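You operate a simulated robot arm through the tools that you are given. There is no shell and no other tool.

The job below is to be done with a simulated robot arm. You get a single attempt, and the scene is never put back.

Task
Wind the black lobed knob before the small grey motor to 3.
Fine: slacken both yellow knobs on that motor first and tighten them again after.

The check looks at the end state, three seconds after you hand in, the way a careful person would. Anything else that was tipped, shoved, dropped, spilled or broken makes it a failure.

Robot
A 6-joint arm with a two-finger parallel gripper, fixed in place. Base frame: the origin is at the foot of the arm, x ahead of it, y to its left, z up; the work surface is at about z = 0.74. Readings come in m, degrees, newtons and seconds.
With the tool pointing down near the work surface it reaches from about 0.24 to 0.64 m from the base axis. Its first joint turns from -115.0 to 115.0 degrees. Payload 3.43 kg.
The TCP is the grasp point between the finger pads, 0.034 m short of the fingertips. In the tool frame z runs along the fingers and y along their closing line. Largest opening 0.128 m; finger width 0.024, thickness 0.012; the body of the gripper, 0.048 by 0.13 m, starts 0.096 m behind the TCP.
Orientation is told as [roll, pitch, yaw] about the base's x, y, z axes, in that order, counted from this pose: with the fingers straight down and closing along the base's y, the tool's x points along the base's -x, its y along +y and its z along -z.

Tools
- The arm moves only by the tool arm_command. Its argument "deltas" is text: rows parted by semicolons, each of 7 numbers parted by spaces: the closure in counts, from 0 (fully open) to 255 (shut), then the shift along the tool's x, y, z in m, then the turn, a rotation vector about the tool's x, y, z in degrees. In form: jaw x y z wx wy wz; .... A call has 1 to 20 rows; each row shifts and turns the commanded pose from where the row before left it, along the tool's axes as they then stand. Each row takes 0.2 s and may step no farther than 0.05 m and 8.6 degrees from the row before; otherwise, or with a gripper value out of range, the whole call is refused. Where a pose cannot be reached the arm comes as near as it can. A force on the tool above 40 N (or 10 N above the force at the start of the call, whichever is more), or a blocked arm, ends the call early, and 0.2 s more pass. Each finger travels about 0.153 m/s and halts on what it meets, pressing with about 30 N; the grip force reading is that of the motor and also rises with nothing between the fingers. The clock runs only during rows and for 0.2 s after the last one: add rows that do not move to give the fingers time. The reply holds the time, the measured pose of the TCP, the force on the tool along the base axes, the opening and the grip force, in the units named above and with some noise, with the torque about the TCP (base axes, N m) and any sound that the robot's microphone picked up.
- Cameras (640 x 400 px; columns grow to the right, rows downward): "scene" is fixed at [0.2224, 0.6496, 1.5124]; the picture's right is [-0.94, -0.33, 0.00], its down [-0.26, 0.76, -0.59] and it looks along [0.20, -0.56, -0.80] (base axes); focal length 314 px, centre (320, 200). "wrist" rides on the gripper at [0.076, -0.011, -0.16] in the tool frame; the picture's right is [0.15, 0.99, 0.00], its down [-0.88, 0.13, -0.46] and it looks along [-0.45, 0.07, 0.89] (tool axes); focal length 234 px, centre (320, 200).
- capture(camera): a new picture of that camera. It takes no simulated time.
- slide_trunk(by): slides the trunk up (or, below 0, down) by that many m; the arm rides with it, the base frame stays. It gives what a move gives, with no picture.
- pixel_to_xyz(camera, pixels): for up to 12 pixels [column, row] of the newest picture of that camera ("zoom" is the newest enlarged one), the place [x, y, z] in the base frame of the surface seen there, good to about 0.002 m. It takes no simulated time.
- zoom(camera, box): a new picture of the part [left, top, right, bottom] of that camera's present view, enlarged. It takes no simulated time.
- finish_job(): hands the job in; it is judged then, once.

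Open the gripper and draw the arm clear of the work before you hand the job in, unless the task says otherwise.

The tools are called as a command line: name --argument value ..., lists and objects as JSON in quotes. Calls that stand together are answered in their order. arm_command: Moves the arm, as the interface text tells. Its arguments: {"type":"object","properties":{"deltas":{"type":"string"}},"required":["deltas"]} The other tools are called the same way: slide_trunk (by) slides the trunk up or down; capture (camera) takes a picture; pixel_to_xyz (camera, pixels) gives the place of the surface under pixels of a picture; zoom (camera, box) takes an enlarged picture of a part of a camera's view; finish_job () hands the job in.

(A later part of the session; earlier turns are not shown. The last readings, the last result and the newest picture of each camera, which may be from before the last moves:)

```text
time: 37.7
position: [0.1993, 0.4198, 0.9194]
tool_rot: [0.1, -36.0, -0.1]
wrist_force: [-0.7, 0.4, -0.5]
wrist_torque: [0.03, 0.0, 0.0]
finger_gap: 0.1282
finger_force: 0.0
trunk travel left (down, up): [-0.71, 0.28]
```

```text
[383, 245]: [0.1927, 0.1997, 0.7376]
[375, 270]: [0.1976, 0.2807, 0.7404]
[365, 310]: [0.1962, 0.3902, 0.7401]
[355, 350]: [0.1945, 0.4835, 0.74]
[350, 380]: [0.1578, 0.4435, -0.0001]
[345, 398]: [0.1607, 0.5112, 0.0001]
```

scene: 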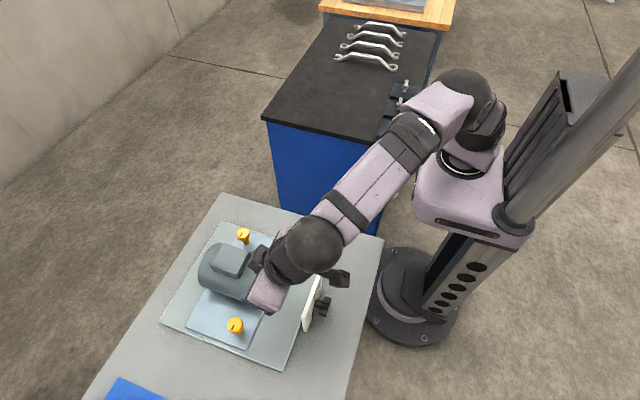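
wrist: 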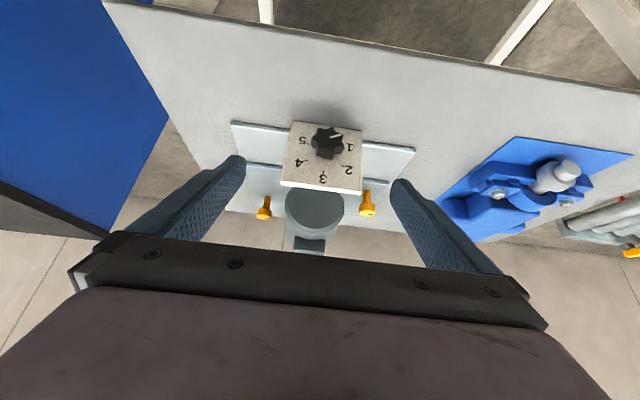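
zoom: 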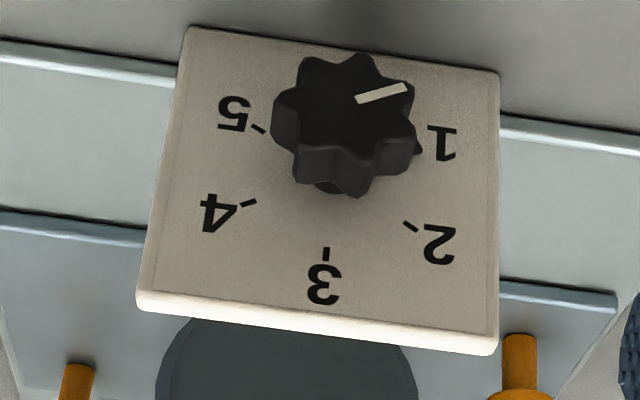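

Table front edge is at x≈0.193. I zoom further on the lobed knob to measure its face and line.

zoom --camera "wrist" --box '[300, 115, 360, 165]'

pixel_to_xyz --camera "zoom" --pixels '[[320, 165], [400, 110], [490, 85], [405, 30], [300, 35], [220, 130], [470, 175], [460, 155], [330, 260], [250, 230], [400, 255], [475, 200]]'

```text
8.00 times, centred on (330, 140) of wrist
```

zoom: 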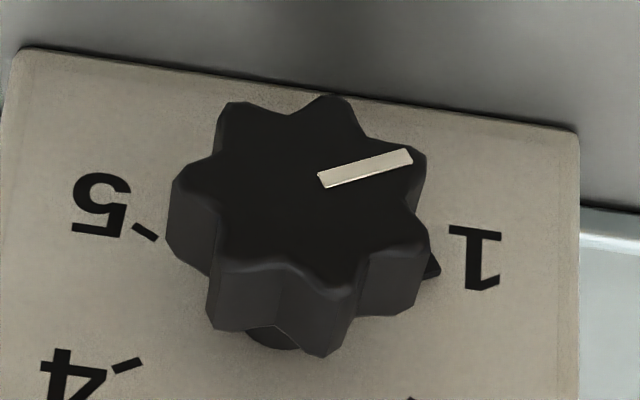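

```text
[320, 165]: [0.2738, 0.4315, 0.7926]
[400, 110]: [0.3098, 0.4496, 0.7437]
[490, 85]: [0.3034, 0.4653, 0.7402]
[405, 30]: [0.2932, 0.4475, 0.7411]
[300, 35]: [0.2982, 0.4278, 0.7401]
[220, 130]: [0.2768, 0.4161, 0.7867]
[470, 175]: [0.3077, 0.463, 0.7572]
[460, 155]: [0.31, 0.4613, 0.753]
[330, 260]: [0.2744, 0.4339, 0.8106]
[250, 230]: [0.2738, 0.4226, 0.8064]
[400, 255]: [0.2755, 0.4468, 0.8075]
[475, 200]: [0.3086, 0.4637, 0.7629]
```

pixel_to_xyz --camera "zoom" --pixels '[[305, 195], [418, 165], [182, 190], [333, 104], [232, 112], [324, 179], [408, 159], [236, 258], [335, 282], [410, 243], [200, 230], [280, 290]]'

```text
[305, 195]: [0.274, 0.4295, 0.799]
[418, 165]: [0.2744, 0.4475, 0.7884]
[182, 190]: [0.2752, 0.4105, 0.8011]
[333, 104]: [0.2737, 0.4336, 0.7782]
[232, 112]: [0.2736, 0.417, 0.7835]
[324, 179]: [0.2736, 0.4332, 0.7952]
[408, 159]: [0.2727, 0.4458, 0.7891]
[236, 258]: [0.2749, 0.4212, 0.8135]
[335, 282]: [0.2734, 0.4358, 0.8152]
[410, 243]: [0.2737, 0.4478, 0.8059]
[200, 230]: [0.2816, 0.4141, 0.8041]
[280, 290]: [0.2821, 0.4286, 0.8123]
```

The knob centre is (y 0.430, z 0.799), seven lobes of radius 0.0205, the white line at 120° left of the top (number 1). I will grip it from above and roll about its x axis in three 40° bites; first to a standoff straight above, jaws at 75 mm.

arm_command --deltas "105 0 0 0 0 7.2 0; 105 0 0 0 0 7.2 0; 105 0 0 0 0 7.2 0; 105 0 0 0 0 7.2 0; 105 0 0 0 0 7.2 0; 105 -0.0276 0.0039 -0.0267 0 0 0; 105 -0.0276 0.0039 -0.0267 0 0 0; 105 -0.0276 0.0039 -0.0267 0 0 0; 105 0 0 0 4.3 0 0; 105 0 0 0 0 0 0"

capture --camera "wrist"

capture --camera "scene"

```text
time: 39.9
position: [0.2849, 0.4301, 0.9993]
tool_rot: [-4.3, 0.0, 0.1]
wrist_force: [-0.4, 0.3, 0.2]
wrist_torque: [-0.07, -0.02, 0.04]
finger_gap: 0.0753
finger_force: 0.1
trunk travel left (down, up): [-0.71, 0.28]
```

```text
taken
```

wrist: 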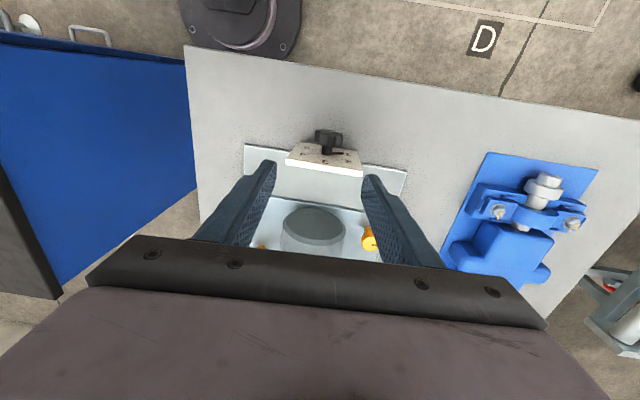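

```text
taken
```

scene: 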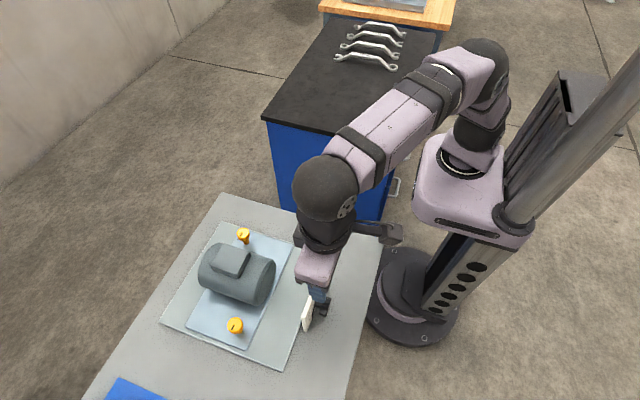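

I descend 0.125 m toward the knob, correcting x and y, and check before straddling.

arm_command --deltas "105 0.0015 0.0075 0.03 0 0 0; 105 0.0014 0.0074 0.03 0 0 0; 105 0 0 0.035 0 0 0; 105 0 0 0.03 0 0 0; 105 0 0 0 0 0 0"

zoom --camera "wrist" --box '[230, 90, 430, 220]'

zoom --camera "scene" --box '[270, 250, 370, 340]'

```text
time: 41.1
position: [0.2821, 0.4357, 0.8726]
tool_rot: [-4.2, 0.0, 0.1]
wrist_force: [0.8, 0.0, 0.1]
wrist_torque: [0.0, 0.02, -0.02]
finger_gap: 0.0754
finger_force: 0.0
trunk travel left (down, up): [-0.71, 0.28]
```

```text
3.08 times, centred on (330, 155) of wrist
```

zoom: 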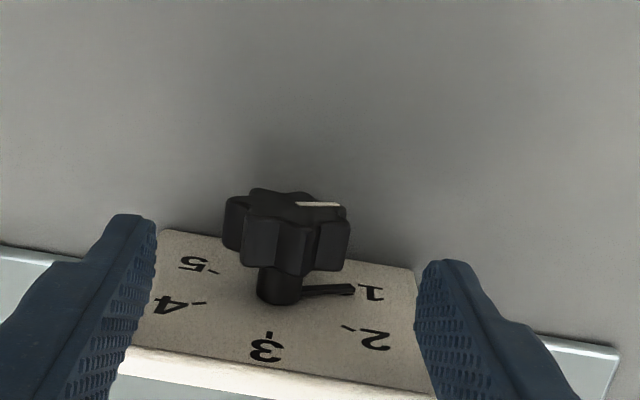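

```text
4.44 times, centred on (320, 295) of scene
```

zoom: 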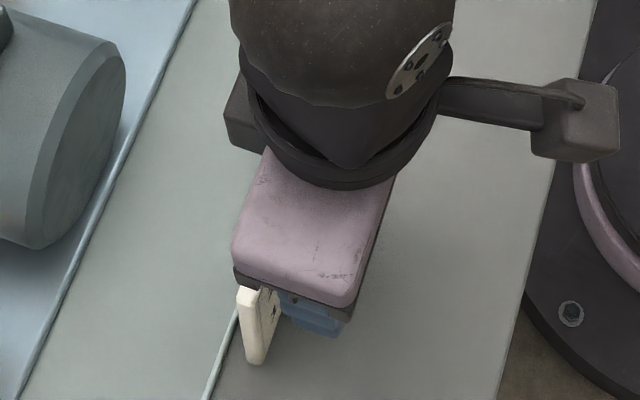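

The knob is centred between the fingers, with the pointer clearly on 1. I lower the remaining 54 mm and close.

arm_command --deltas "105 0 0 0.018 0 0 0; 105 0 0 0.018 0 0 0; 105 0 0 0.0177 0 0 0; 105 0 0 0 0 0 0; 255 0 0 0 0 0 0; 255 0 0 0 0 0 0; 255 0 0 0 0 0 0"

zoom --camera "wrist" --box '[230, 90, 430, 220]'

```text
time: 42.7
position: [0.2815, 0.4317, 0.8187]
tool_rot: [-4.3, 0.2, 0.1]
wrist_force: [1.2, -8.3, -1.7]
wrist_torque: [-0.25, -0.48, 0.03]
finger_gap: 0.0418
finger_force: 44.4
trunk travel left (down, up): [-0.71, 0.28]
```

```text
3.08 times, centred on (330, 155) of wrist
```

zoom: 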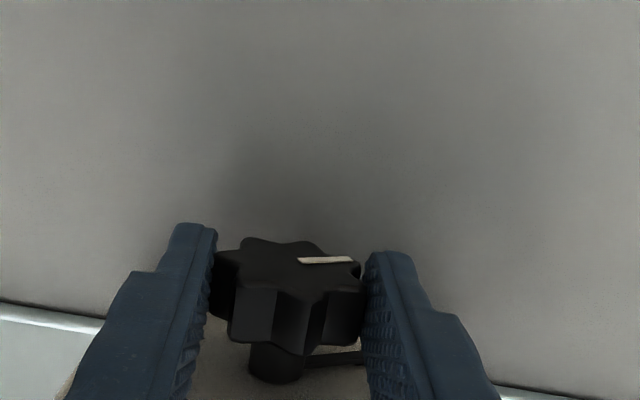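

Gripped (gap 42 mm) with a slight -y force; I nudge 1 mm toward -y and roll +40° about x (clockwise seen from the front).

arm_command --deltas "255 0 -0.001 0 0 0 0; 255 0 -0.00278 0.0002 -8 0 0; 255 0 -0.00278 0.0002 -8 0 0"

zoom --camera "wrist" --box '[230, 90, 430, 220]'

```text
time: 43.5
position: [0.282, 0.4264, 0.8174]
tool_rot: [11.7, 0.0, 0.1]
wrist_force: [9.9, -8.5, -4.2]
wrist_torque: [-0.27, 0.88, 0.31]
finger_gap: 0.0417
finger_force: 45.2
trunk travel left (down, up): [-0.71, 0.28]
```

```text
3.08 times, centred on (330, 155) of wrist
```

zoom: 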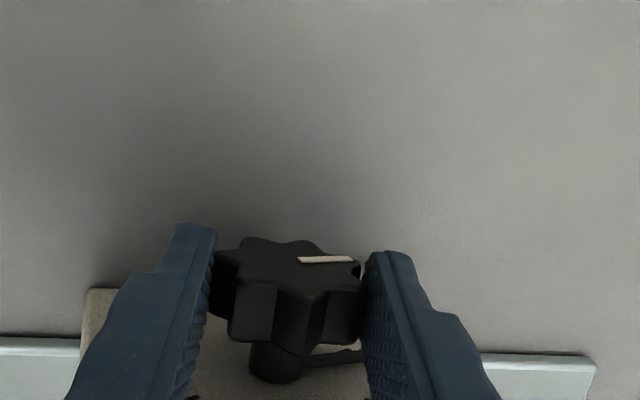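

The knob turns with the fingers. I continue 24° more.

arm_command --deltas "255 0 -0.00278 0.0002 -8 0 0; 255 0 -0.00278 0.0002 -8 0 0; 255 0 -0.00278 0.0002 -8 0 0"

zoom --camera "wrist" --box '[230, 90, 430, 220]'

capture --camera "scene"

```text
time: 44.3
position: [0.2828, 0.4178, 0.8144]
tool_rot: [32.5, -0.3, 1.5]
wrist_force: [5.8, 13.4, -10.6]
wrist_torque: [0.15, 1.27, 0.05]
finger_gap: 0.042
finger_force: 44.4
trunk travel left (down, up): [-0.71, 0.28]
stopped in row 3: the force on the tool passed its limit at 43 N (the readings are from after the stop); the commanded pose is now the measured one
```

```text
3.08 times, centred on (330, 155) of wrist
```

zoom: 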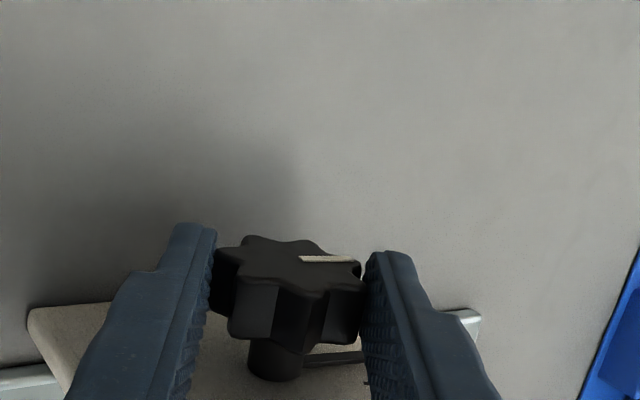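

```text
taken
```

scene: 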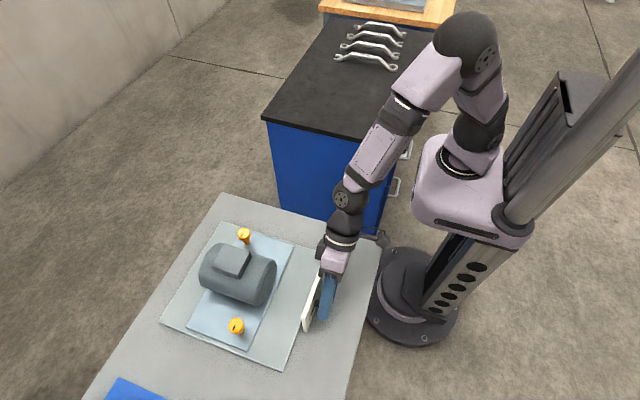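

The call stopped at a force limit near roll 32°: the wrist is nearly in line with the forearm (singular posture), so tracking jerked. The knob turned about 37°. I open, withdraw along the tool axis, and roll back 51.4° (two half-lobe steps) in free space.

arm_command --deltas "105 0 0 0 0 0 0; 105 0 0 0 0 0 0; 105 0 0 -0.02 0 0 0; 105 0 0 -0.03 0 0 0; 105 0 0 -0.03 0 0 0; 105 0 0 0 0 0 0"

capture --camera "wrist"

zoom --camera "wrist" --box '[230, 90, 430, 220]'

```text
time: 45.7
position: [0.2821, 0.3717, 0.8847]
tool_rot: [32.5, -0.5, 1.7]
wrist_force: [-0.8, 0.2, 0.0]
wrist_torque: [-0.02, 0.02, -0.01]
finger_gap: 0.0752
finger_force: 0.1
trunk travel left (down, up): [-0.71, 0.28]
```

```text
taken
```

wrist: 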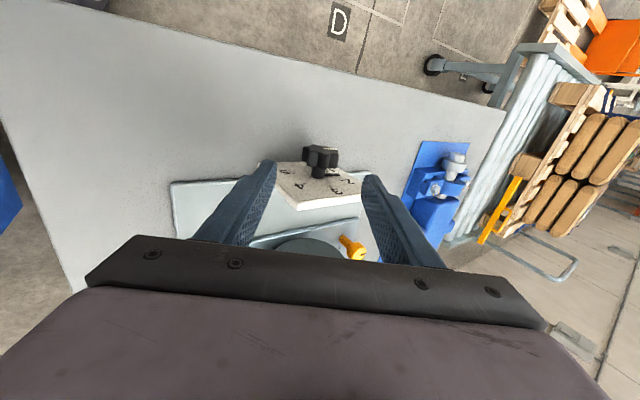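

```text
3.08 times, centred on (330, 155) of wrist
```

zoom: 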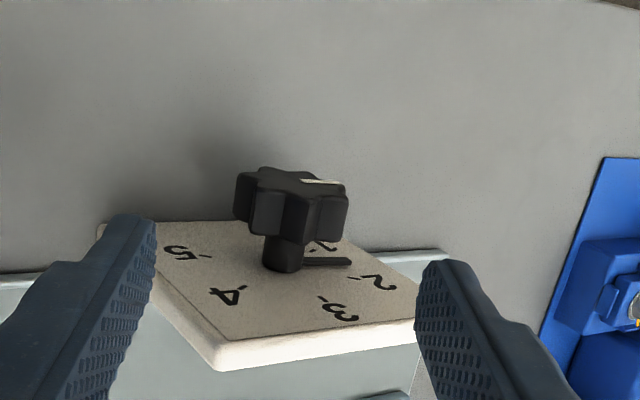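

The pointer has moved to between 1 and 2. I roll back to about -19° in free space.

arm_command --deltas "105 0 0 0 5.14 0 0; 105 0 0 0 5.14 0 0; 105 0 0 0 5.14 0 0; 105 0 0 0 5.14 0 0; 105 0 0 0 5.14 0 0; 105 0 0 0 5.14 0 0; 105 0 0 0 5.14 0 0; 105 0 0 0 5.14 0 0; 105 0 0 0 5.14 0 0; 105 0 0 0 5.14 0 0; 105 0 0 0 0 0 0"

```text
time: 48.1
position: [0.2823, 0.3719, 0.884]
tool_rot: [-18.8, -0.6, 1.7]
wrist_force: [0.1, 0.0, 0.9]
wrist_torque: [-0.03, -0.01, -0.01]
finger_gap: 0.0753
finger_force: 0.0
trunk travel left (down, up): [-0.71, 0.28]
```

Orientation [-18.8, -0.6, 1.7]; I correct the small yaw and pitch and move to a standoff on the tilted line above the knob.

arm_command --deltas "105 0 0 -0.0377 0 1.12 1.42; 105 0 0.0411 0 0 0 0; 105 0 0.0411 0 0 0 0; 105 0 0 0 0 0 0"

zoom --camera "wrist" --box '[230, 90, 430, 220]'

```text
time: 49.1
position: [0.2827, 0.4617, 0.8926]
tool_rot: [-18.9, 0.1, 0.0]
wrist_force: [0.3, 0.0, -0.3]
wrist_torque: [-0.01, 0.04, 0.04]
finger_gap: 0.0751
finger_force: 0.0
trunk travel left (down, up): [-0.71, 0.28]
```

```text
3.08 times, centred on (330, 155) of wrist
```

zoom: 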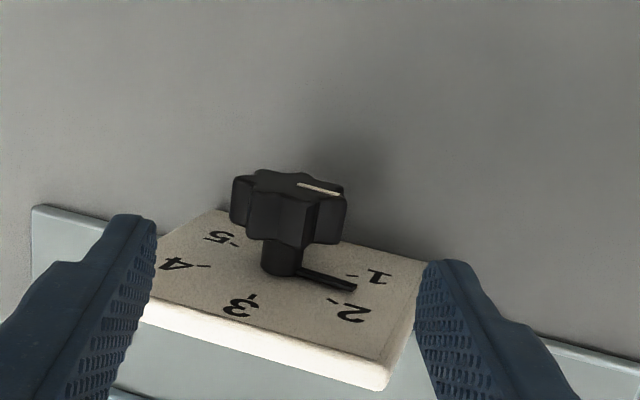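

Aligned: the knob is centred and the pointer shows about 1.6. I descend 80 mm along the tool axis and grip.

arm_command --deltas "105 0 0 0.028 0 0 0; 105 0 0 0.028 0 0 0; 105 0 0 0.024 0 0 0; 105 0 0 0 0 0 0; 255 0 0 0 0 0 0; 255 0 0 0 0 0 0; 255 0 0 0 0 0 0"

zoom --camera "wrist" --box '[230, 90, 430, 220]'

```text
time: 50.7
position: [0.2824, 0.4364, 0.8166]
tool_rot: [-19.0, 0.0, 0.0]
wrist_force: [-0.5, 1.0, -3.7]
wrist_torque: [0.05, -0.4, -0.1]
finger_gap: 0.0416
finger_force: 45.1
trunk travel left (down, up): [-0.71, 0.28]
```

```text
3.08 times, centred on (330, 155) of wrist
```

zoom: 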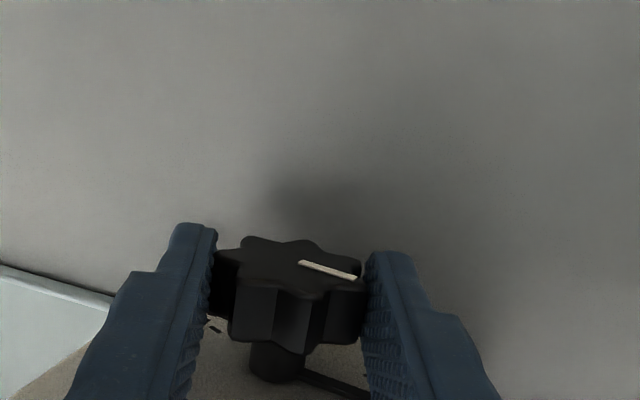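

Gripped with low side forces. I roll +40° (from -19° to +21°) in gentler 5° steps.

arm_command --deltas "255 0 -0.00174 0.000076 -5 0 0; 255 0 -0.00174 0.000076 -5 0 0; 255 0 -0.00174 0.000076 -5 0 0; 255 0 -0.00174 0.000076 -5 0 0; 255 0 -0.00174 0.000076 -5 0 0; 255 0 -0.00174 0.000076 -5 0 0; 255 0 -0.00174 0.000076 -5 0 0; 255 0 -0.00174 0.000076 -5 0 0"

zoom --camera "wrist" --box '[230, 90, 430, 220]'

```text
time: 52.5
position: [0.2834, 0.4225, 0.8177]
tool_rot: [21.1, 0.0, 0.0]
wrist_force: [8.1, -7.7, -7.8]
wrist_torque: [-0.25, 0.17, 0.2]
finger_gap: 0.0417
finger_force: 44.9
trunk travel left (down, up): [-0.71, 0.28]
```

```text
3.08 times, centred on (330, 155) of wrist
```

zoom: 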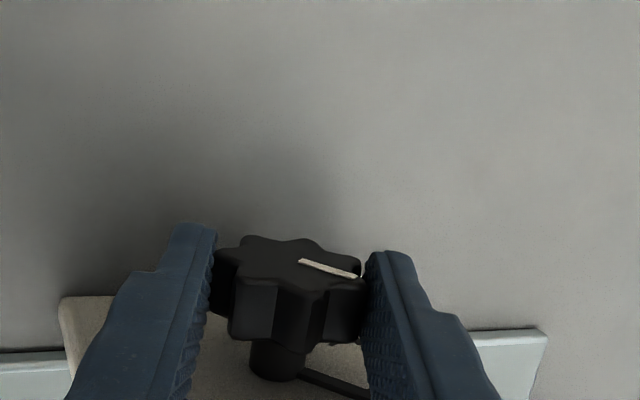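

Total turned ≈ 77°, about 43° to go. I release, back out 80 mm, roll back 25.7° (one half-lobe step) and come over the knob again.

arm_command --deltas "105 0 0 0 0 0 0; 105 0 0 0 0 0 0; 105 0 0 -0.02 0 0 0; 105 0 0 -0.03 0 0 0; 105 0 0 -0.03 0 0 0; 105 0 0 0 5.14 0 0; 105 0 0 0 5.14 0 0; 105 0 0 0 5.14 0 0; 105 0 0 0 5.14 0 0; 105 0 0 0 5.14 0 0; 105 0.0005 0.0216 -0.0048 0 0 0; 105 0.0005 0.0216 -0.0048 0 0 0; 105 0 0 0 0 0 0"

zoom --camera "wrist" --box '[230, 90, 430, 220]'

```text
time: 55.3
position: [0.2803, 0.4379, 0.8979]
tool_rot: [-4.6, 0.1, 0.0]
wrist_force: [-0.6, -0.9, 0.7]
wrist_torque: [0.0, 0.01, -0.01]
finger_gap: 0.0754
finger_force: 0.0
trunk travel left (down, up): [-0.71, 0.28]
```

```text
3.08 times, centred on (330, 155) of wrist
```

zoom: 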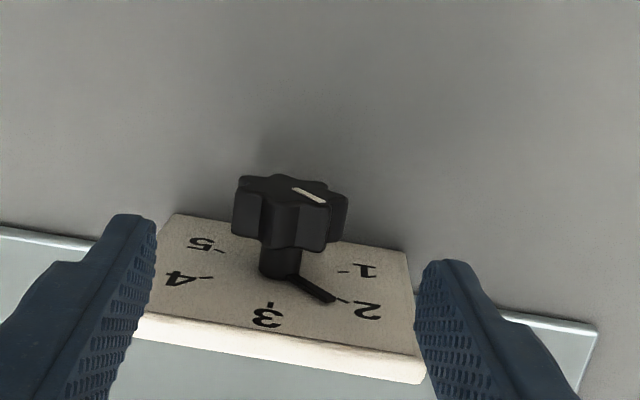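

The pointer is just past 2, as expected. I descend and grip, then roll +25.7°.

arm_command --deltas "105 -0.0015 0 0.028 0 0 0; 105 0 0 0.028 0 0 0; 105 0 0 0.024 0 0 0; 105 0 0 0 0 0 0; 255 0 0 0 0 0 0; 255 0 0 0 0 0 0; 255 0 0 0 0 0 0; 255 0 -0.00179 0.00008 -5.14 0 0; 255 0 -0.00179 0.00008 -5.14 0 0; 255 0 -0.00179 0.00008 -5.14 0 0; 255 0 -0.00179 0.00008 -5.14 0 0; 255 0 -0.00179 0.00008 -5.14 0 0; 255 0 0 0 0 0 0"

zoom --camera "wrist" --box '[230, 90, 430, 220]'

```text
time: 58.1
position: [0.2809, 0.423, 0.815]
tool_rot: [20.9, 0.3, 0.1]
wrist_force: [-2.3, -6.9, -15.7]
wrist_torque: [-0.15, 0.0, 0.41]
finger_gap: 0.0416
finger_force: 45.4
trunk travel left (down, up): [-0.71, 0.28]
```

```text
3.08 times, centred on (330, 155) of wrist
```

zoom: 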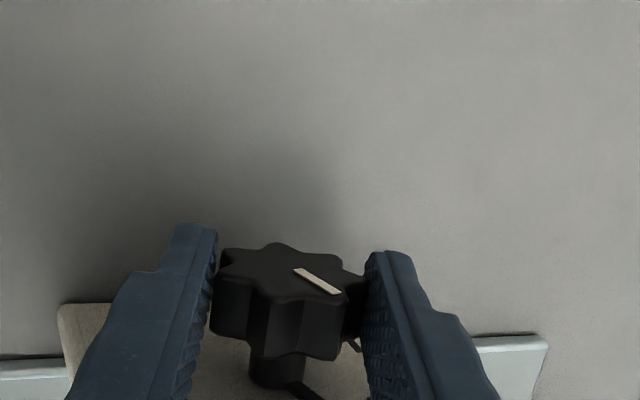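

The knob keeps following; total ≈ 103°. I release, back out, roll back 25.7° and look at the pointer.

arm_command --deltas "105 0 0 0 0 0 0; 105 0 0 0 0 0 0; 105 0 0 -0.02 0 0 0; 105 0 0 -0.03 0 0 0; 105 0 0 -0.03 0 0 0; 105 0 0 0 5.14 0 0; 105 0 0 0 5.14 0 0; 105 0 0 0 5.14 0 0; 105 0 0 0 5.14 0 0; 105 0 0 0 5.14 0 0; 105 0.0005 0.0216 -0.0048 0 0 0; 105 0.0005 0.0216 -0.0048 0 0 0; 105 0 0 0 0 0 0"

zoom --camera "wrist" --box '[230, 90, 430, 220]'

zoom --camera "wrist" --box '[280, 130, 360, 200]'

```text
time: 60.9
position: [0.2808, 0.4391, 0.8971]
tool_rot: [-4.6, 0.0, 0.1]
wrist_force: [-0.9, 0.5, -0.6]
wrist_torque: [-0.01, 0.02, 0.02]
finger_gap: 0.0752
finger_force: 0.1
trunk travel left (down, up): [-0.71, 0.28]
```

```text
3.08 times, centred on (330, 155) of wrist
```

zoom: 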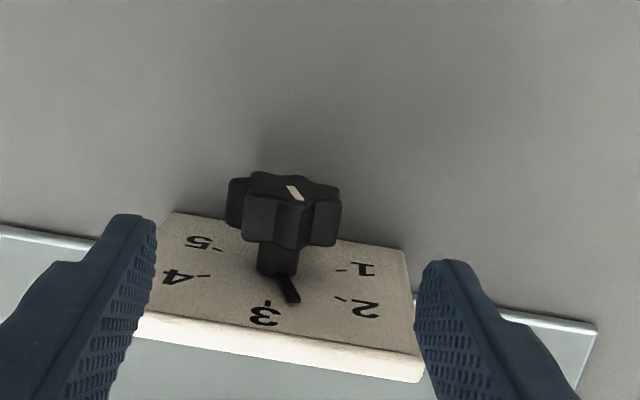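

```text
5.71 times, centred on (320, 165) of wrist
```

zoom: 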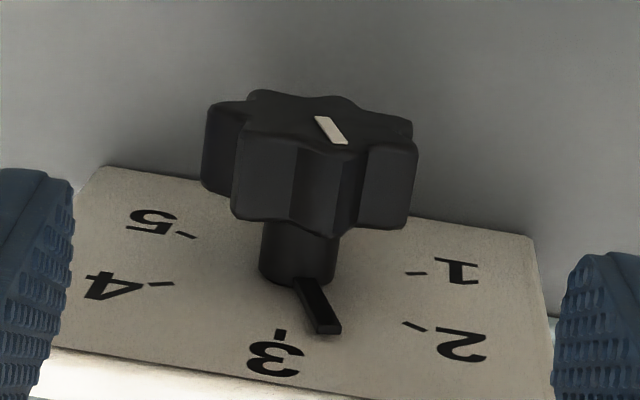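

The pointer is close to 3. I measure its direction exactly.

pixel_to_xyz --camera "zoom" --pixels '[[305, 285], [326, 325], [316, 305], [280, 335], [281, 330], [410, 325], [415, 274], [160, 284], [185, 235], [330, 332], [320, 118], [338, 140]]'

```text
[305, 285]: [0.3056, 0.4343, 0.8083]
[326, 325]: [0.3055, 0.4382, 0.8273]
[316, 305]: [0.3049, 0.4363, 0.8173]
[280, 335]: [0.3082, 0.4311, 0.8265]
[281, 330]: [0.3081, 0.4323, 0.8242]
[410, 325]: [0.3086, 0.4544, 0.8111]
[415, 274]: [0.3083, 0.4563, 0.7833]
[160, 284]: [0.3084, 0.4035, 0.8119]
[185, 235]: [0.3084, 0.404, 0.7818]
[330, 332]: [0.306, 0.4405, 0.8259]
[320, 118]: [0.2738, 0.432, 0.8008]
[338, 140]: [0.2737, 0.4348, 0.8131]
```

The pointer stands about 16–17° short of 3. I grip again and roll 17.4°, to roll +12.9° where the lobes put the line exactly at the top.

arm_command --deltas "105 -0.0012 -0.0016 0.028 0 0 0; 105 0 0 0.028 0 0 0; 105 0 0 0.024 0 0 0; 105 0 0 0 0 0 0; 255 0 0 0 0 0 0; 255 0 0 0 0 0 0; 255 0 0 0 0 0 0; 255 0 -0.00152 0.00006 -4.36 0 0; 255 0 -0.00152 0.00006 -4.36 0 0; 255 0 -0.00152 0.00006 -4.36 0 0; 255 0 -0.00152 0.00006 -4.36 0 0; 255 0 0 0 0 0 0; 255 0 0 0 0 0 0"

zoom --camera "wrist" --box '[230, 90, 430, 220]'

```text
time: 63.7
position: [0.2837, 0.426, 0.8184]
tool_rot: [13.0, 0.1, 0.0]
wrist_force: [8.6, 4.3, -2.4]
wrist_torque: [0.12, -0.11, 0.25]
finger_gap: 0.0416
finger_force: 45.0
trunk travel left (down, up): [-0.71, 0.28]
```

```text
3.08 times, centred on (330, 155) of wrist
```

zoom: 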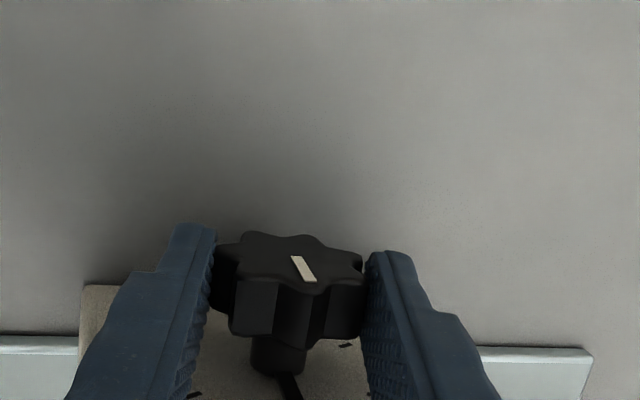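

Release, back out, and roll back to vertical to check the pointer against the 3 tick.

arm_command --deltas "105 0 0 0 0 0 0; 105 0 0 0 0 0 0; 105 0 0 -0.02 0 0 0; 105 0 0 -0.03 0 0 0; 105 0 0 -0.03 0 0 0; 105 0 0 0 6.5 0 0; 105 0 0 0 6.5 0 0; 105 0 0.0215 -0.002 0 0 0; 105 0 0 0 0 0 0"

zoom --camera "wrist" --box '[280, 130, 360, 200]'

```text
time: 65.7
position: [0.2832, 0.428, 0.8996]
tool_rot: [-0.2, 0.1, -0.1]
wrist_force: [-0.3, 0.0, 0.0]
wrist_torque: [0.0, -0.05, -0.01]
finger_gap: 0.0753
finger_force: 0.0
trunk travel left (down, up): [-0.71, 0.28]
```

```text
5.71 times, centred on (320, 165) of wrist
```

zoom: 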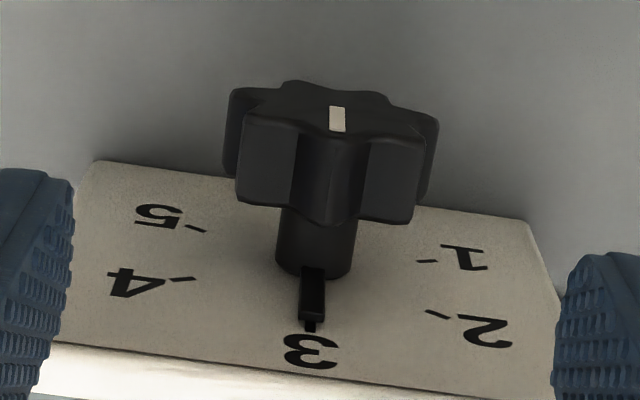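

The pointer lies right on the 3 tick (tip (311,318), tick (311,327)). I measure it to be sure.

pixel_to_xyz --camera "zoom" --pixels '[[313, 275], [312, 312], [311, 320], [311, 329], [337, 110], [337, 128], [310, 330], [312, 295]]'

zoom --camera "wrist" --box '[305, 170, 335, 195]'

```text
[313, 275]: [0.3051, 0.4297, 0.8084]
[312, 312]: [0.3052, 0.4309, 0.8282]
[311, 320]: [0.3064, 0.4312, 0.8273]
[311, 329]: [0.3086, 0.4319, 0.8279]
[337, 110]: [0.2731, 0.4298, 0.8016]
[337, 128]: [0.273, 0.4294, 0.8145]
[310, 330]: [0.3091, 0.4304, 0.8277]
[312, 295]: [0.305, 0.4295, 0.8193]
```

```text
16.00 times, centred on (320, 182) of wrist
```

zoom: 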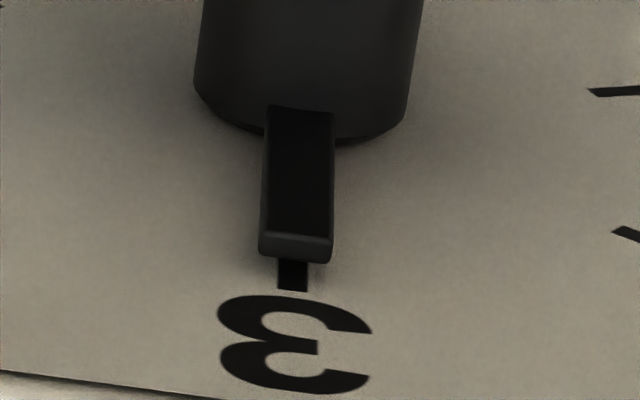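

Pointer is at y≈0.430, exactly on 3. Now I rise and check whether the motor and yellow knobs moved.

arm_command --deltas "160 0 0 -0.04 0 0 0; 160 0 -0.03 -0.03 0 0 0; 160 0 -0.04 -0.03 0 0 0; 160 0 -0.04 -0.02 0 0 0; 160 0 0 0 0 0 0"

capture --camera "scene"

zoom --camera "scene" --box '[225, 215, 265, 255]'

zoom --camera "scene" --box '[215, 308, 255, 348]'

pixel_to_xyz --camera "zoom" --pixels '[[250, 150], [383, 150], [320, 97], [315, 235], [275, 222], [372, 205]]'

```text
time: 66.9
position: [0.2809, 0.3197, 1.0184]
tool_rot: [-0.2, 0.0, -0.1]
wrist_force: [0.8, -0.3, -0.6]
wrist_torque: [-0.02, -0.01, -0.02]
finger_gap: 0.0476
finger_force: 0.1
trunk travel left (down, up): [-0.71, 0.28]
```

```text
taken
```

scene: 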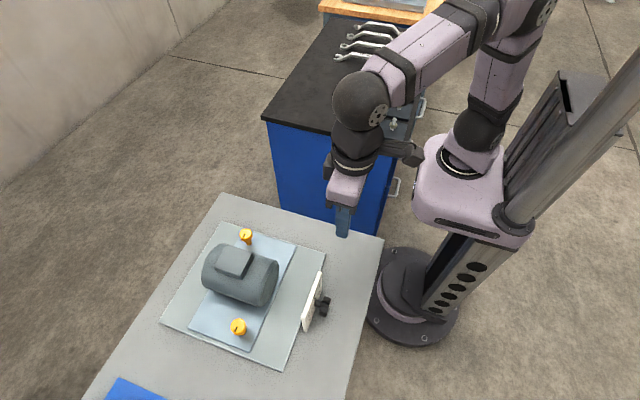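

```text
10.00 times, centred on (245, 235) of scene
```

zoom: 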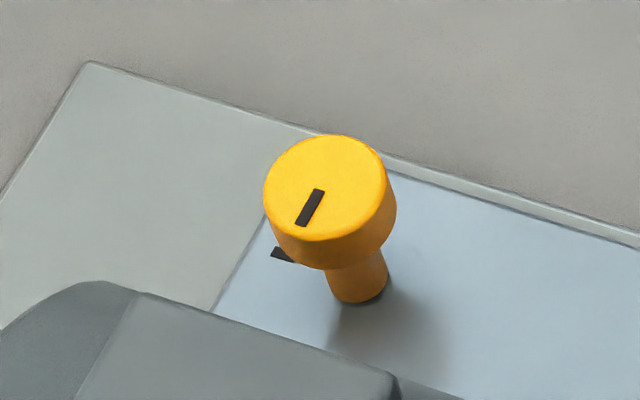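

```text
10.00 times, centred on (235, 328) of scene
```

zoom: 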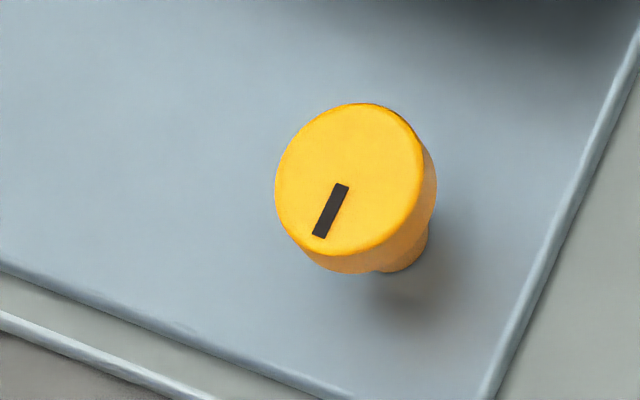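

```text
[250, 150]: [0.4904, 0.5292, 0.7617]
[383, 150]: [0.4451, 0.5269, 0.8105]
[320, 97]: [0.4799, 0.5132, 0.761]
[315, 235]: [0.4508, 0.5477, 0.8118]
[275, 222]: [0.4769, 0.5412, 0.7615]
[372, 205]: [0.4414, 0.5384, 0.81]
```

The motor and its knobs have shifted toward -x by some 7 mm, as intended by the winding. I re-measure both cap centres.

pixel_to_xyz --camera "zoom" --pixels '[[282, 170], [418, 170], [355, 110], [345, 248], [304, 230], [402, 215], [349, 180], [341, 188], [319, 232]]'

zoom --camera "scene" --box '[225, 215, 265, 255]'

pixel_to_xyz --camera "zoom" --pixels '[[270, 190], [382, 185], [325, 140], [328, 235], [285, 220], [370, 218], [325, 187], [319, 193], [302, 220]]'

```text
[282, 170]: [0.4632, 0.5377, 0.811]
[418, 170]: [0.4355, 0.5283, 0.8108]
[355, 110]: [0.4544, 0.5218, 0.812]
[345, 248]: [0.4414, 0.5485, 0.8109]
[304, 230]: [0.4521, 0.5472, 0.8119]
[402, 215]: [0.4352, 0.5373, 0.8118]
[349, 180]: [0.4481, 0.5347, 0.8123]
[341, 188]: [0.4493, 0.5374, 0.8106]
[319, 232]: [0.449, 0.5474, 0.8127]
```

```text
10.00 times, centred on (245, 235) of scene
```

zoom: 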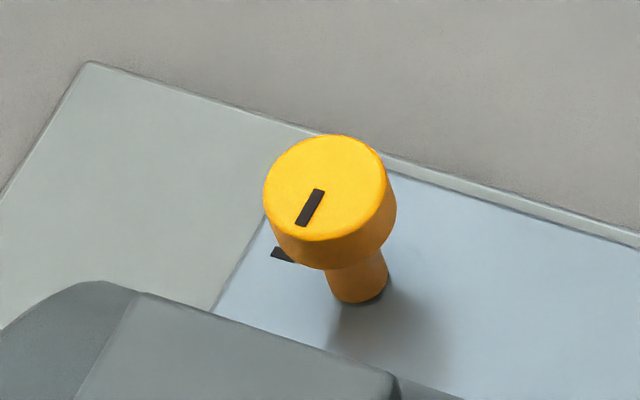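

```text
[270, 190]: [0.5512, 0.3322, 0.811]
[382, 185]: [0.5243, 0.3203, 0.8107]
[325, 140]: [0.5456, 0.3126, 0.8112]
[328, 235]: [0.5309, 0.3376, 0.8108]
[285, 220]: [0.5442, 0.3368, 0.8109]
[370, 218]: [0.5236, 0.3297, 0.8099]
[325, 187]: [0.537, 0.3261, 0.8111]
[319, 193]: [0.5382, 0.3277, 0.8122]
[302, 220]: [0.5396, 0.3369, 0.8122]
```

New centres: far ≈ (0.537, 0.3255), near ≈ (0.449, 0.535). I go back to the far knob first with tilt 25°, yaw 82°, so tightening sweeps clockwise down to about -8°.

arm_command --deltas "160 0 0 0 0 -8.334 0; 160 0 0 0 0 -8.333 0; 160 0 0 0 0 -8.333 0; 160 0 0 0 -3.465 0 -7.432; 160 0 0 0 -3.465 0 -7.432; 160 0 0 0 -3.465 0 -7.432; 160 0 0 0 -3.465 0 -7.432; 160 0 0 0 -3.465 0 -7.432; 160 0 0 0 -3.465 0 -7.432; 160 0 0 0 -3.465 0 -7.432; 160 0 0 0 -3.465 0 -7.432; 160 0 0 0 -3.465 0 -7.432; 160 0 0 0 -3.465 0 -7.432; 160 0 0 0 0 0 0"

```text
time: 69.9
position: [0.2831, 0.3184, 1.0172]
tool_rot: [0.0, -24.8, 81.9]
wrist_force: [-0.4, -1.1, 0.4]
wrist_torque: [-0.04, 0.02, -0.02]
finger_gap: 0.0475
finger_force: 0.0
trunk travel left (down, up): [-0.71, 0.28]
```

Orientation is right ([0, -24.8, 81.9]). I translate to the far knob's standoff.

arm_command --deltas "160 0.009 -0.0418 0.0124 0 0 0; 160 0.009 -0.0418 0.0124 0 0 0; 160 0.009 -0.0418 0.0124 0 0 0; 160 0.009 -0.0418 0.0124 0 0 0; 160 0.009 -0.0418 0.0124 0 0 0; 160 0.009 -0.0418 0.0124 0 0 0; 160 0 0 0 0 0 0"

capture --camera "wrist"

```text
time: 71.5
position: [0.5284, 0.2669, 0.9299]
tool_rot: [0.1, -24.8, 81.9]
wrist_force: [-0.1, 1.0, -0.4]
wrist_torque: [-0.03, -0.02, -0.01]
finger_gap: 0.0477
finger_force: 0.0
trunk travel left (down, up): [-0.71, 0.28]
```

```text
taken
```

wrist: 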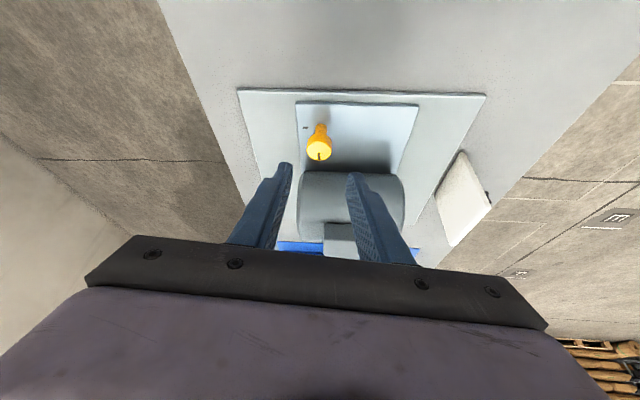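

I advance 80 mm, then check.

arm_command --deltas "160 0.0004 -0.0002 0.03 0 0 0; 160 0.0004 -0.0001 0.03 0 0 0; 160 0 0 0.02 0 0 0; 160 0 0 0 0 0 0"

zoom --camera "wrist" --box '[240, 100, 420, 220]'

```text
time: 72.5
position: [0.5313, 0.2976, 0.8543]
tool_rot: [0.2, -24.7, 81.9]
wrist_force: [0.2, 0.1, -0.3]
wrist_torque: [0.02, 0.01, 0.06]
finger_gap: 0.0477
finger_force: 0.1
trunk travel left (down, up): [-0.71, 0.28]
```

```text
3.33 times, centred on (330, 160) of wrist
```

zoom: 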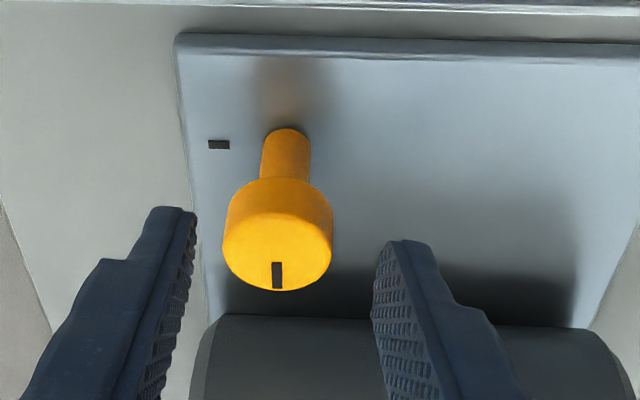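

The cap is slightly left of centre between the tips; I correct -1.8 mm along the closing line while advancing the last 40 mm, then close.

arm_command --deltas "160 -0.0016 -0.0009 0.02 0 0 0; 160 -0.0016 -0.0009 0.02 0 0 0; 160 0 0 0 0 0 0; 255 0 0 0 0 0 0; 255 0 0 0 0 0 0; 255 0 0 0 0 0 0"

zoom --camera "wrist" --box '[240, 100, 420, 220]'

```text
time: 73.9
position: [0.5355, 0.3174, 0.8197]
tool_rot: [0.1, -24.8, 81.9]
wrist_force: [0.3, -0.3, -2.7]
wrist_torque: [0.44, -0.29, 0.04]
finger_gap: 0.0315
finger_force: 45.3
trunk travel left (down, up): [-0.71, 0.28]
```

```text
3.33 times, centred on (330, 160) of wrist
```

zoom: 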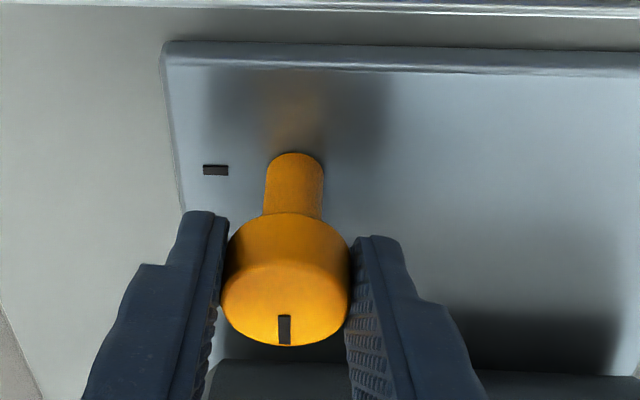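

Gripped well with low forces. I turn clockwise 80° in two runs.

arm_command --deltas "255 -0.000075 0.00118 0.000035 3.381 0 7.25; 255 -0.000075 0.00118 0.000035 3.381 0 7.25; 255 -0.000075 0.00118 0.000035 3.381 0 7.25; 255 -0.000075 0.00118 0.000035 3.381 0 7.25; 255 -0.000075 0.00118 0.000035 3.381 0 7.25"

arm_command --deltas "255 -0.000075 0.00118 0.000035 3.381 0 7.25; 255 -0.000075 0.00118 0.000035 3.381 0 7.25; 255 -0.000075 0.00118 0.000035 3.381 0 7.25; 255 -0.000075 0.00118 0.000035 3.381 0 7.25; 255 -0.000075 0.00118 0.000035 3.381 0 7.25"

zoom --camera "wrist" --box '[240, 100, 420, 220]'

```text
time: 75.1
position: [0.5299, 0.32, 0.8197]
tool_rot: [-0.1, -24.8, 42.0]
wrist_force: [-4.0, -1.1, -4.8]
wrist_torque: [-0.1, -0.19, 0.03]
finger_gap: 0.0317
finger_force: 45.6
trunk travel left (down, up): [-0.71, 0.28]
```

```text
time: 76.3
position: [0.5296, 0.3247, 0.8198]
tool_rot: [-0.3, -24.8, 2.0]
wrist_force: [-5.1, -3.6, -4.7]
wrist_torque: [-0.23, 0.87, -0.02]
finger_gap: 0.0314
finger_force: 45.0
trunk travel left (down, up): [-0.71, 0.28]
```

```text
3.33 times, centred on (330, 160) of wrist
```

zoom: 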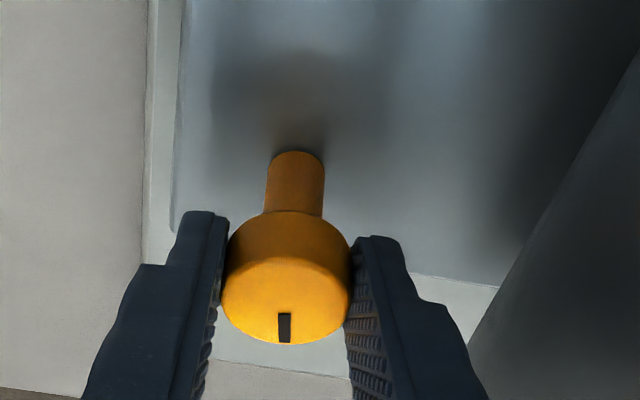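

80° turned. I go on in 4° steps for 12° more, watching for the tight stop.

arm_command --deltas "255 -0.00002 0.00059 0.00001 1.69 0 3.625; 255 -0.00002 0.00059 0.00001 1.69 0 3.625"

arm_command --deltas "255 -0.00002 0.00059 0.00001 1.69 0 3.625; 255 0 0 0 0 0 0"

zoom --camera "wrist" --box '[240, 100, 420, 220]'

```text
time: 76.9
position: [0.5305, 0.3256, 0.8197]
tool_rot: [-0.3, -24.7, -6.2]
wrist_force: [-9.7, -4.6, -6.0]
wrist_torque: [0.28, 0.21, -0.02]
finger_gap: 0.0316
finger_force: 44.8
trunk travel left (down, up): [-0.71, 0.28]
```

```text
time: 77.5
position: [0.5294, 0.3262, 0.8201]
tool_rot: [-0.4, -25.0, -9.9]
wrist_force: [-8.4, -7.7, -9.1]
wrist_torque: [0.09, 0.06, 0.42]
finger_gap: 0.0314
finger_force: 44.8
trunk travel left (down, up): [-0.71, 0.28]
```

```text
3.33 times, centred on (330, 160) of wrist
```

zoom: 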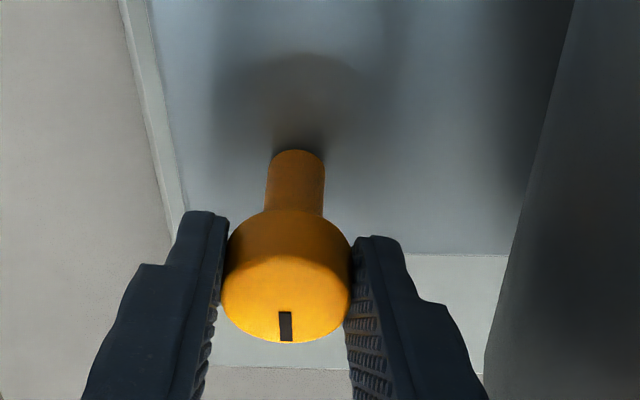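

Torque about z rose to +0.42 N·m at 92°: the tight stop. I release, back out and inspect the mark.

arm_command --deltas "160 0 0 0 0 0 0; 160 0 0 0 0 0 0; 160 0 0 -0.03 0 0 0; 160 0 0 -0.04 0 0 0; 160 0 0 -0.05 0 0 0; 160 0 0 -0.02 0 0 0; 160 0 0 0 0 0 0"

capture --camera "wrist"

zoom --camera "wrist" --box '[290, 120, 350, 180]'

zoom --camera "scene" --box '[225, 215, 265, 255]'

```text
time: 79.1
position: [0.4702, 0.3351, 0.9467]
tool_rot: [-0.2, -24.9, -9.8]
wrist_force: [-0.1, -0.1, 0.4]
wrist_torque: [0.01, 0.01, -0.01]
finger_gap: 0.0477
finger_force: 0.0
trunk travel left (down, up): [-0.71, 0.28]
```

```text
taken
```

wrist: 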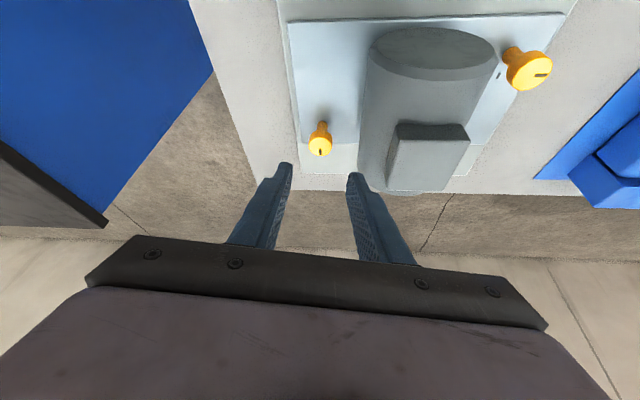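

```text
6.67 times, centred on (320, 150) of wrist
```

zoom: 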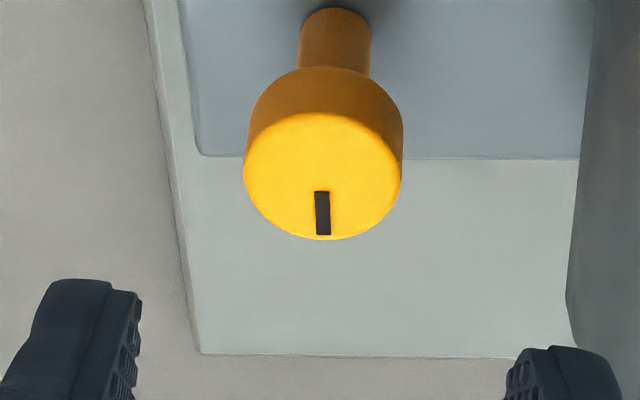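

```text
10.00 times, centred on (245, 235) of scene
```

zoom: 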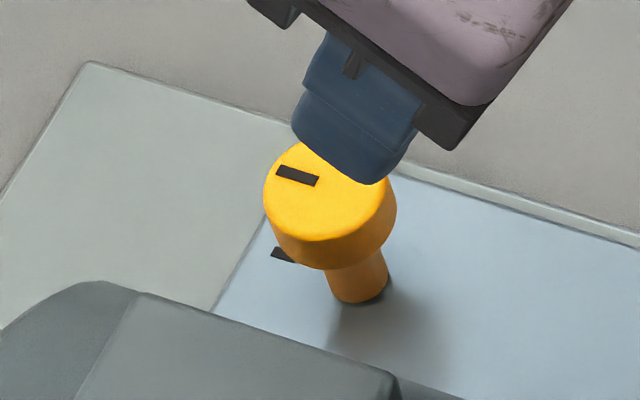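

The far knob's mark again points +x, in line with its base mark. Next I withdraw up and back, yaw to +50° and tilt to 28° for the near knob.

arm_command --deltas "160 0.0223 0.0018 -0.0409 0 0 0; 160 0.0223 0.0018 -0.0409 0 0 0; 160 0.0223 0.0018 -0.0409 0 0 0; 160 0 0 0 -3.17 0 -6.797; 160 0 0 0 -3.17 0 -6.797; 160 0 0 0 -3.17 0 -6.797; 160 0 0 0 -3.17 0 -6.797; 160 0 0 0 -3.17 0 -6.797; 160 0 0 0 -3.17 0 -6.797; 160 0 0 0 -3.17 0 -6.797; 160 0 0 0 -3.17 0 -6.797; 160 0 0 0 0 -3 0; 160 0 0 0 0 0 0"

```text
time: 81.9
position: [0.362, 0.3634, 1.0295]
tool_rot: [0.0, -27.9, 50.1]
wrist_force: [-0.2, -0.9, -0.4]
wrist_torque: [-0.03, -0.05, -0.02]
finger_gap: 0.0477
finger_force: 0.1
trunk travel left (down, up): [-0.71, 0.28]
```

Orientation [0, -27.9, 50.1]. I translate to the near knob's standoff.

arm_command --deltas "160 -0.0145 0.0109 0.0374 0 0 0; 160 -0.0145 0.0109 0.0374 0 0 0; 160 -0.0145 0.0109 0.0374 0 0 0; 160 -0.0145 0.0109 0.0374 0 0 0; 160 0 0 0 0 0 0"

capture --camera "wrist"

capture --camera "scene"

```text
time: 83.1
position: [0.4088, 0.4845, 0.9243]
tool_rot: [0.0, -27.8, 50.1]
wrist_force: [-0.2, 0.2, -0.3]
wrist_torque: [-0.01, 0.02, -0.02]
finger_gap: 0.0478
finger_force: 0.2
trunk travel left (down, up): [-0.71, 0.28]
```

```text
taken
```

wrist: 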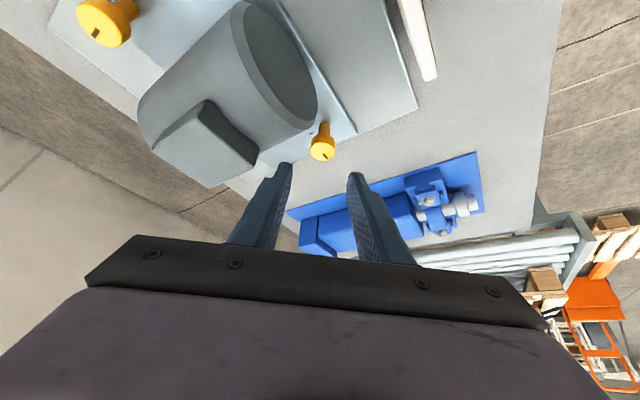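

```text
taken
```

scene: 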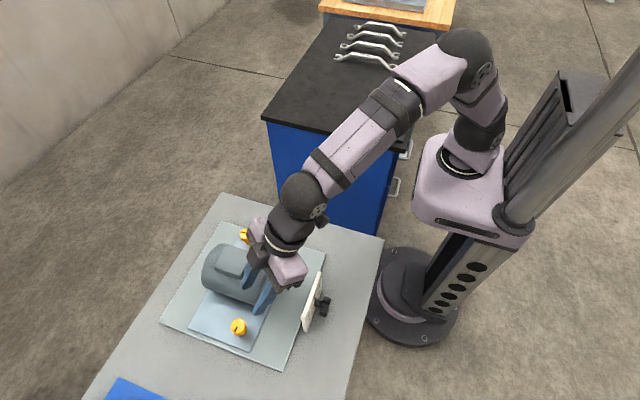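

The knob at (322,142) lies ahead, slightly right. I advance 75 mm with slightly narrower jaws and check.

arm_command --deltas "168 0.0005 0.0008 0.025 0 0 0; 168 0.0004 0.0008 0.025 0 0 0; 168 0 0 0.025 0 0 0; 168 0 0 0 0 0 0"

zoom --camera "wrist" --box '[240, 100, 420, 220]'

```text
time: 84.1
position: [0.4299, 0.5119, 0.8587]
tool_rot: [0.0, -27.9, 49.9]
wrist_force: [0.7, -0.2, 0.1]
wrist_torque: [0.02, 0.03, -0.02]
finger_gap: 0.0436
finger_force: 0.0
trunk travel left (down, up): [-0.71, 0.28]
```

```text
3.33 times, centred on (330, 160) of wrist
```

zoom: 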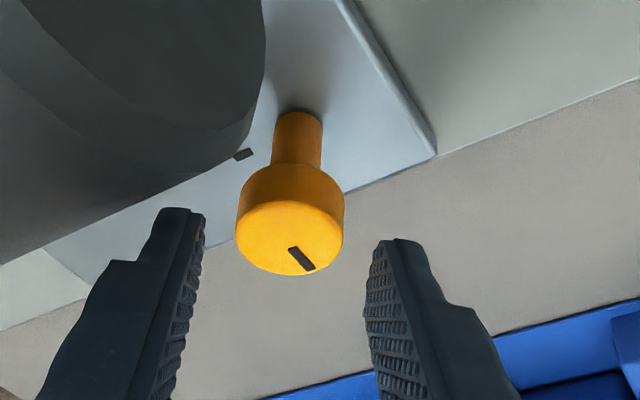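

Well centred. I advance the last 38 mm and close on the cap.

arm_command --deltas "168 0.0003 0.0003 0.019 0 0 0; 168 0.0003 0.0002 0.019 0 0 0; 168 0 0 0 0 0 0; 255 0 0 0 0 0 0; 255 0 0 0 0 0 0; 255 0 0 0 0 0 0"

zoom --camera "wrist" --box '[240, 100, 420, 220]'

```text
time: 85.5
position: [0.4381, 0.5245, 0.8254]
tool_rot: [0.0, -27.9, 50.0]
wrist_force: [-6.8, 6.7, -1.9]
wrist_torque: [0.7, 0.09, 0.08]
finger_gap: 0.0316
finger_force: 44.7
trunk travel left (down, up): [-0.71, 0.28]
```

```text
3.33 times, centred on (330, 160) of wrist
```

zoom: 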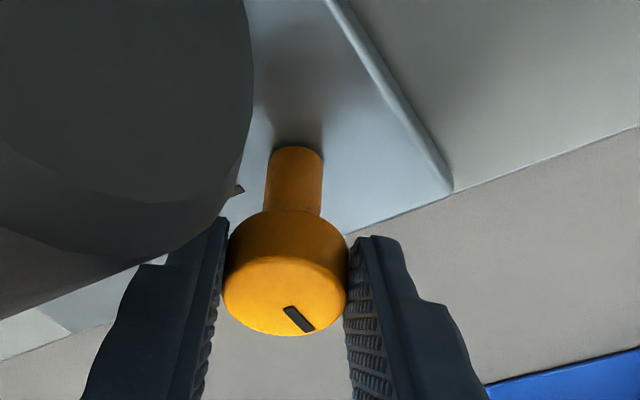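

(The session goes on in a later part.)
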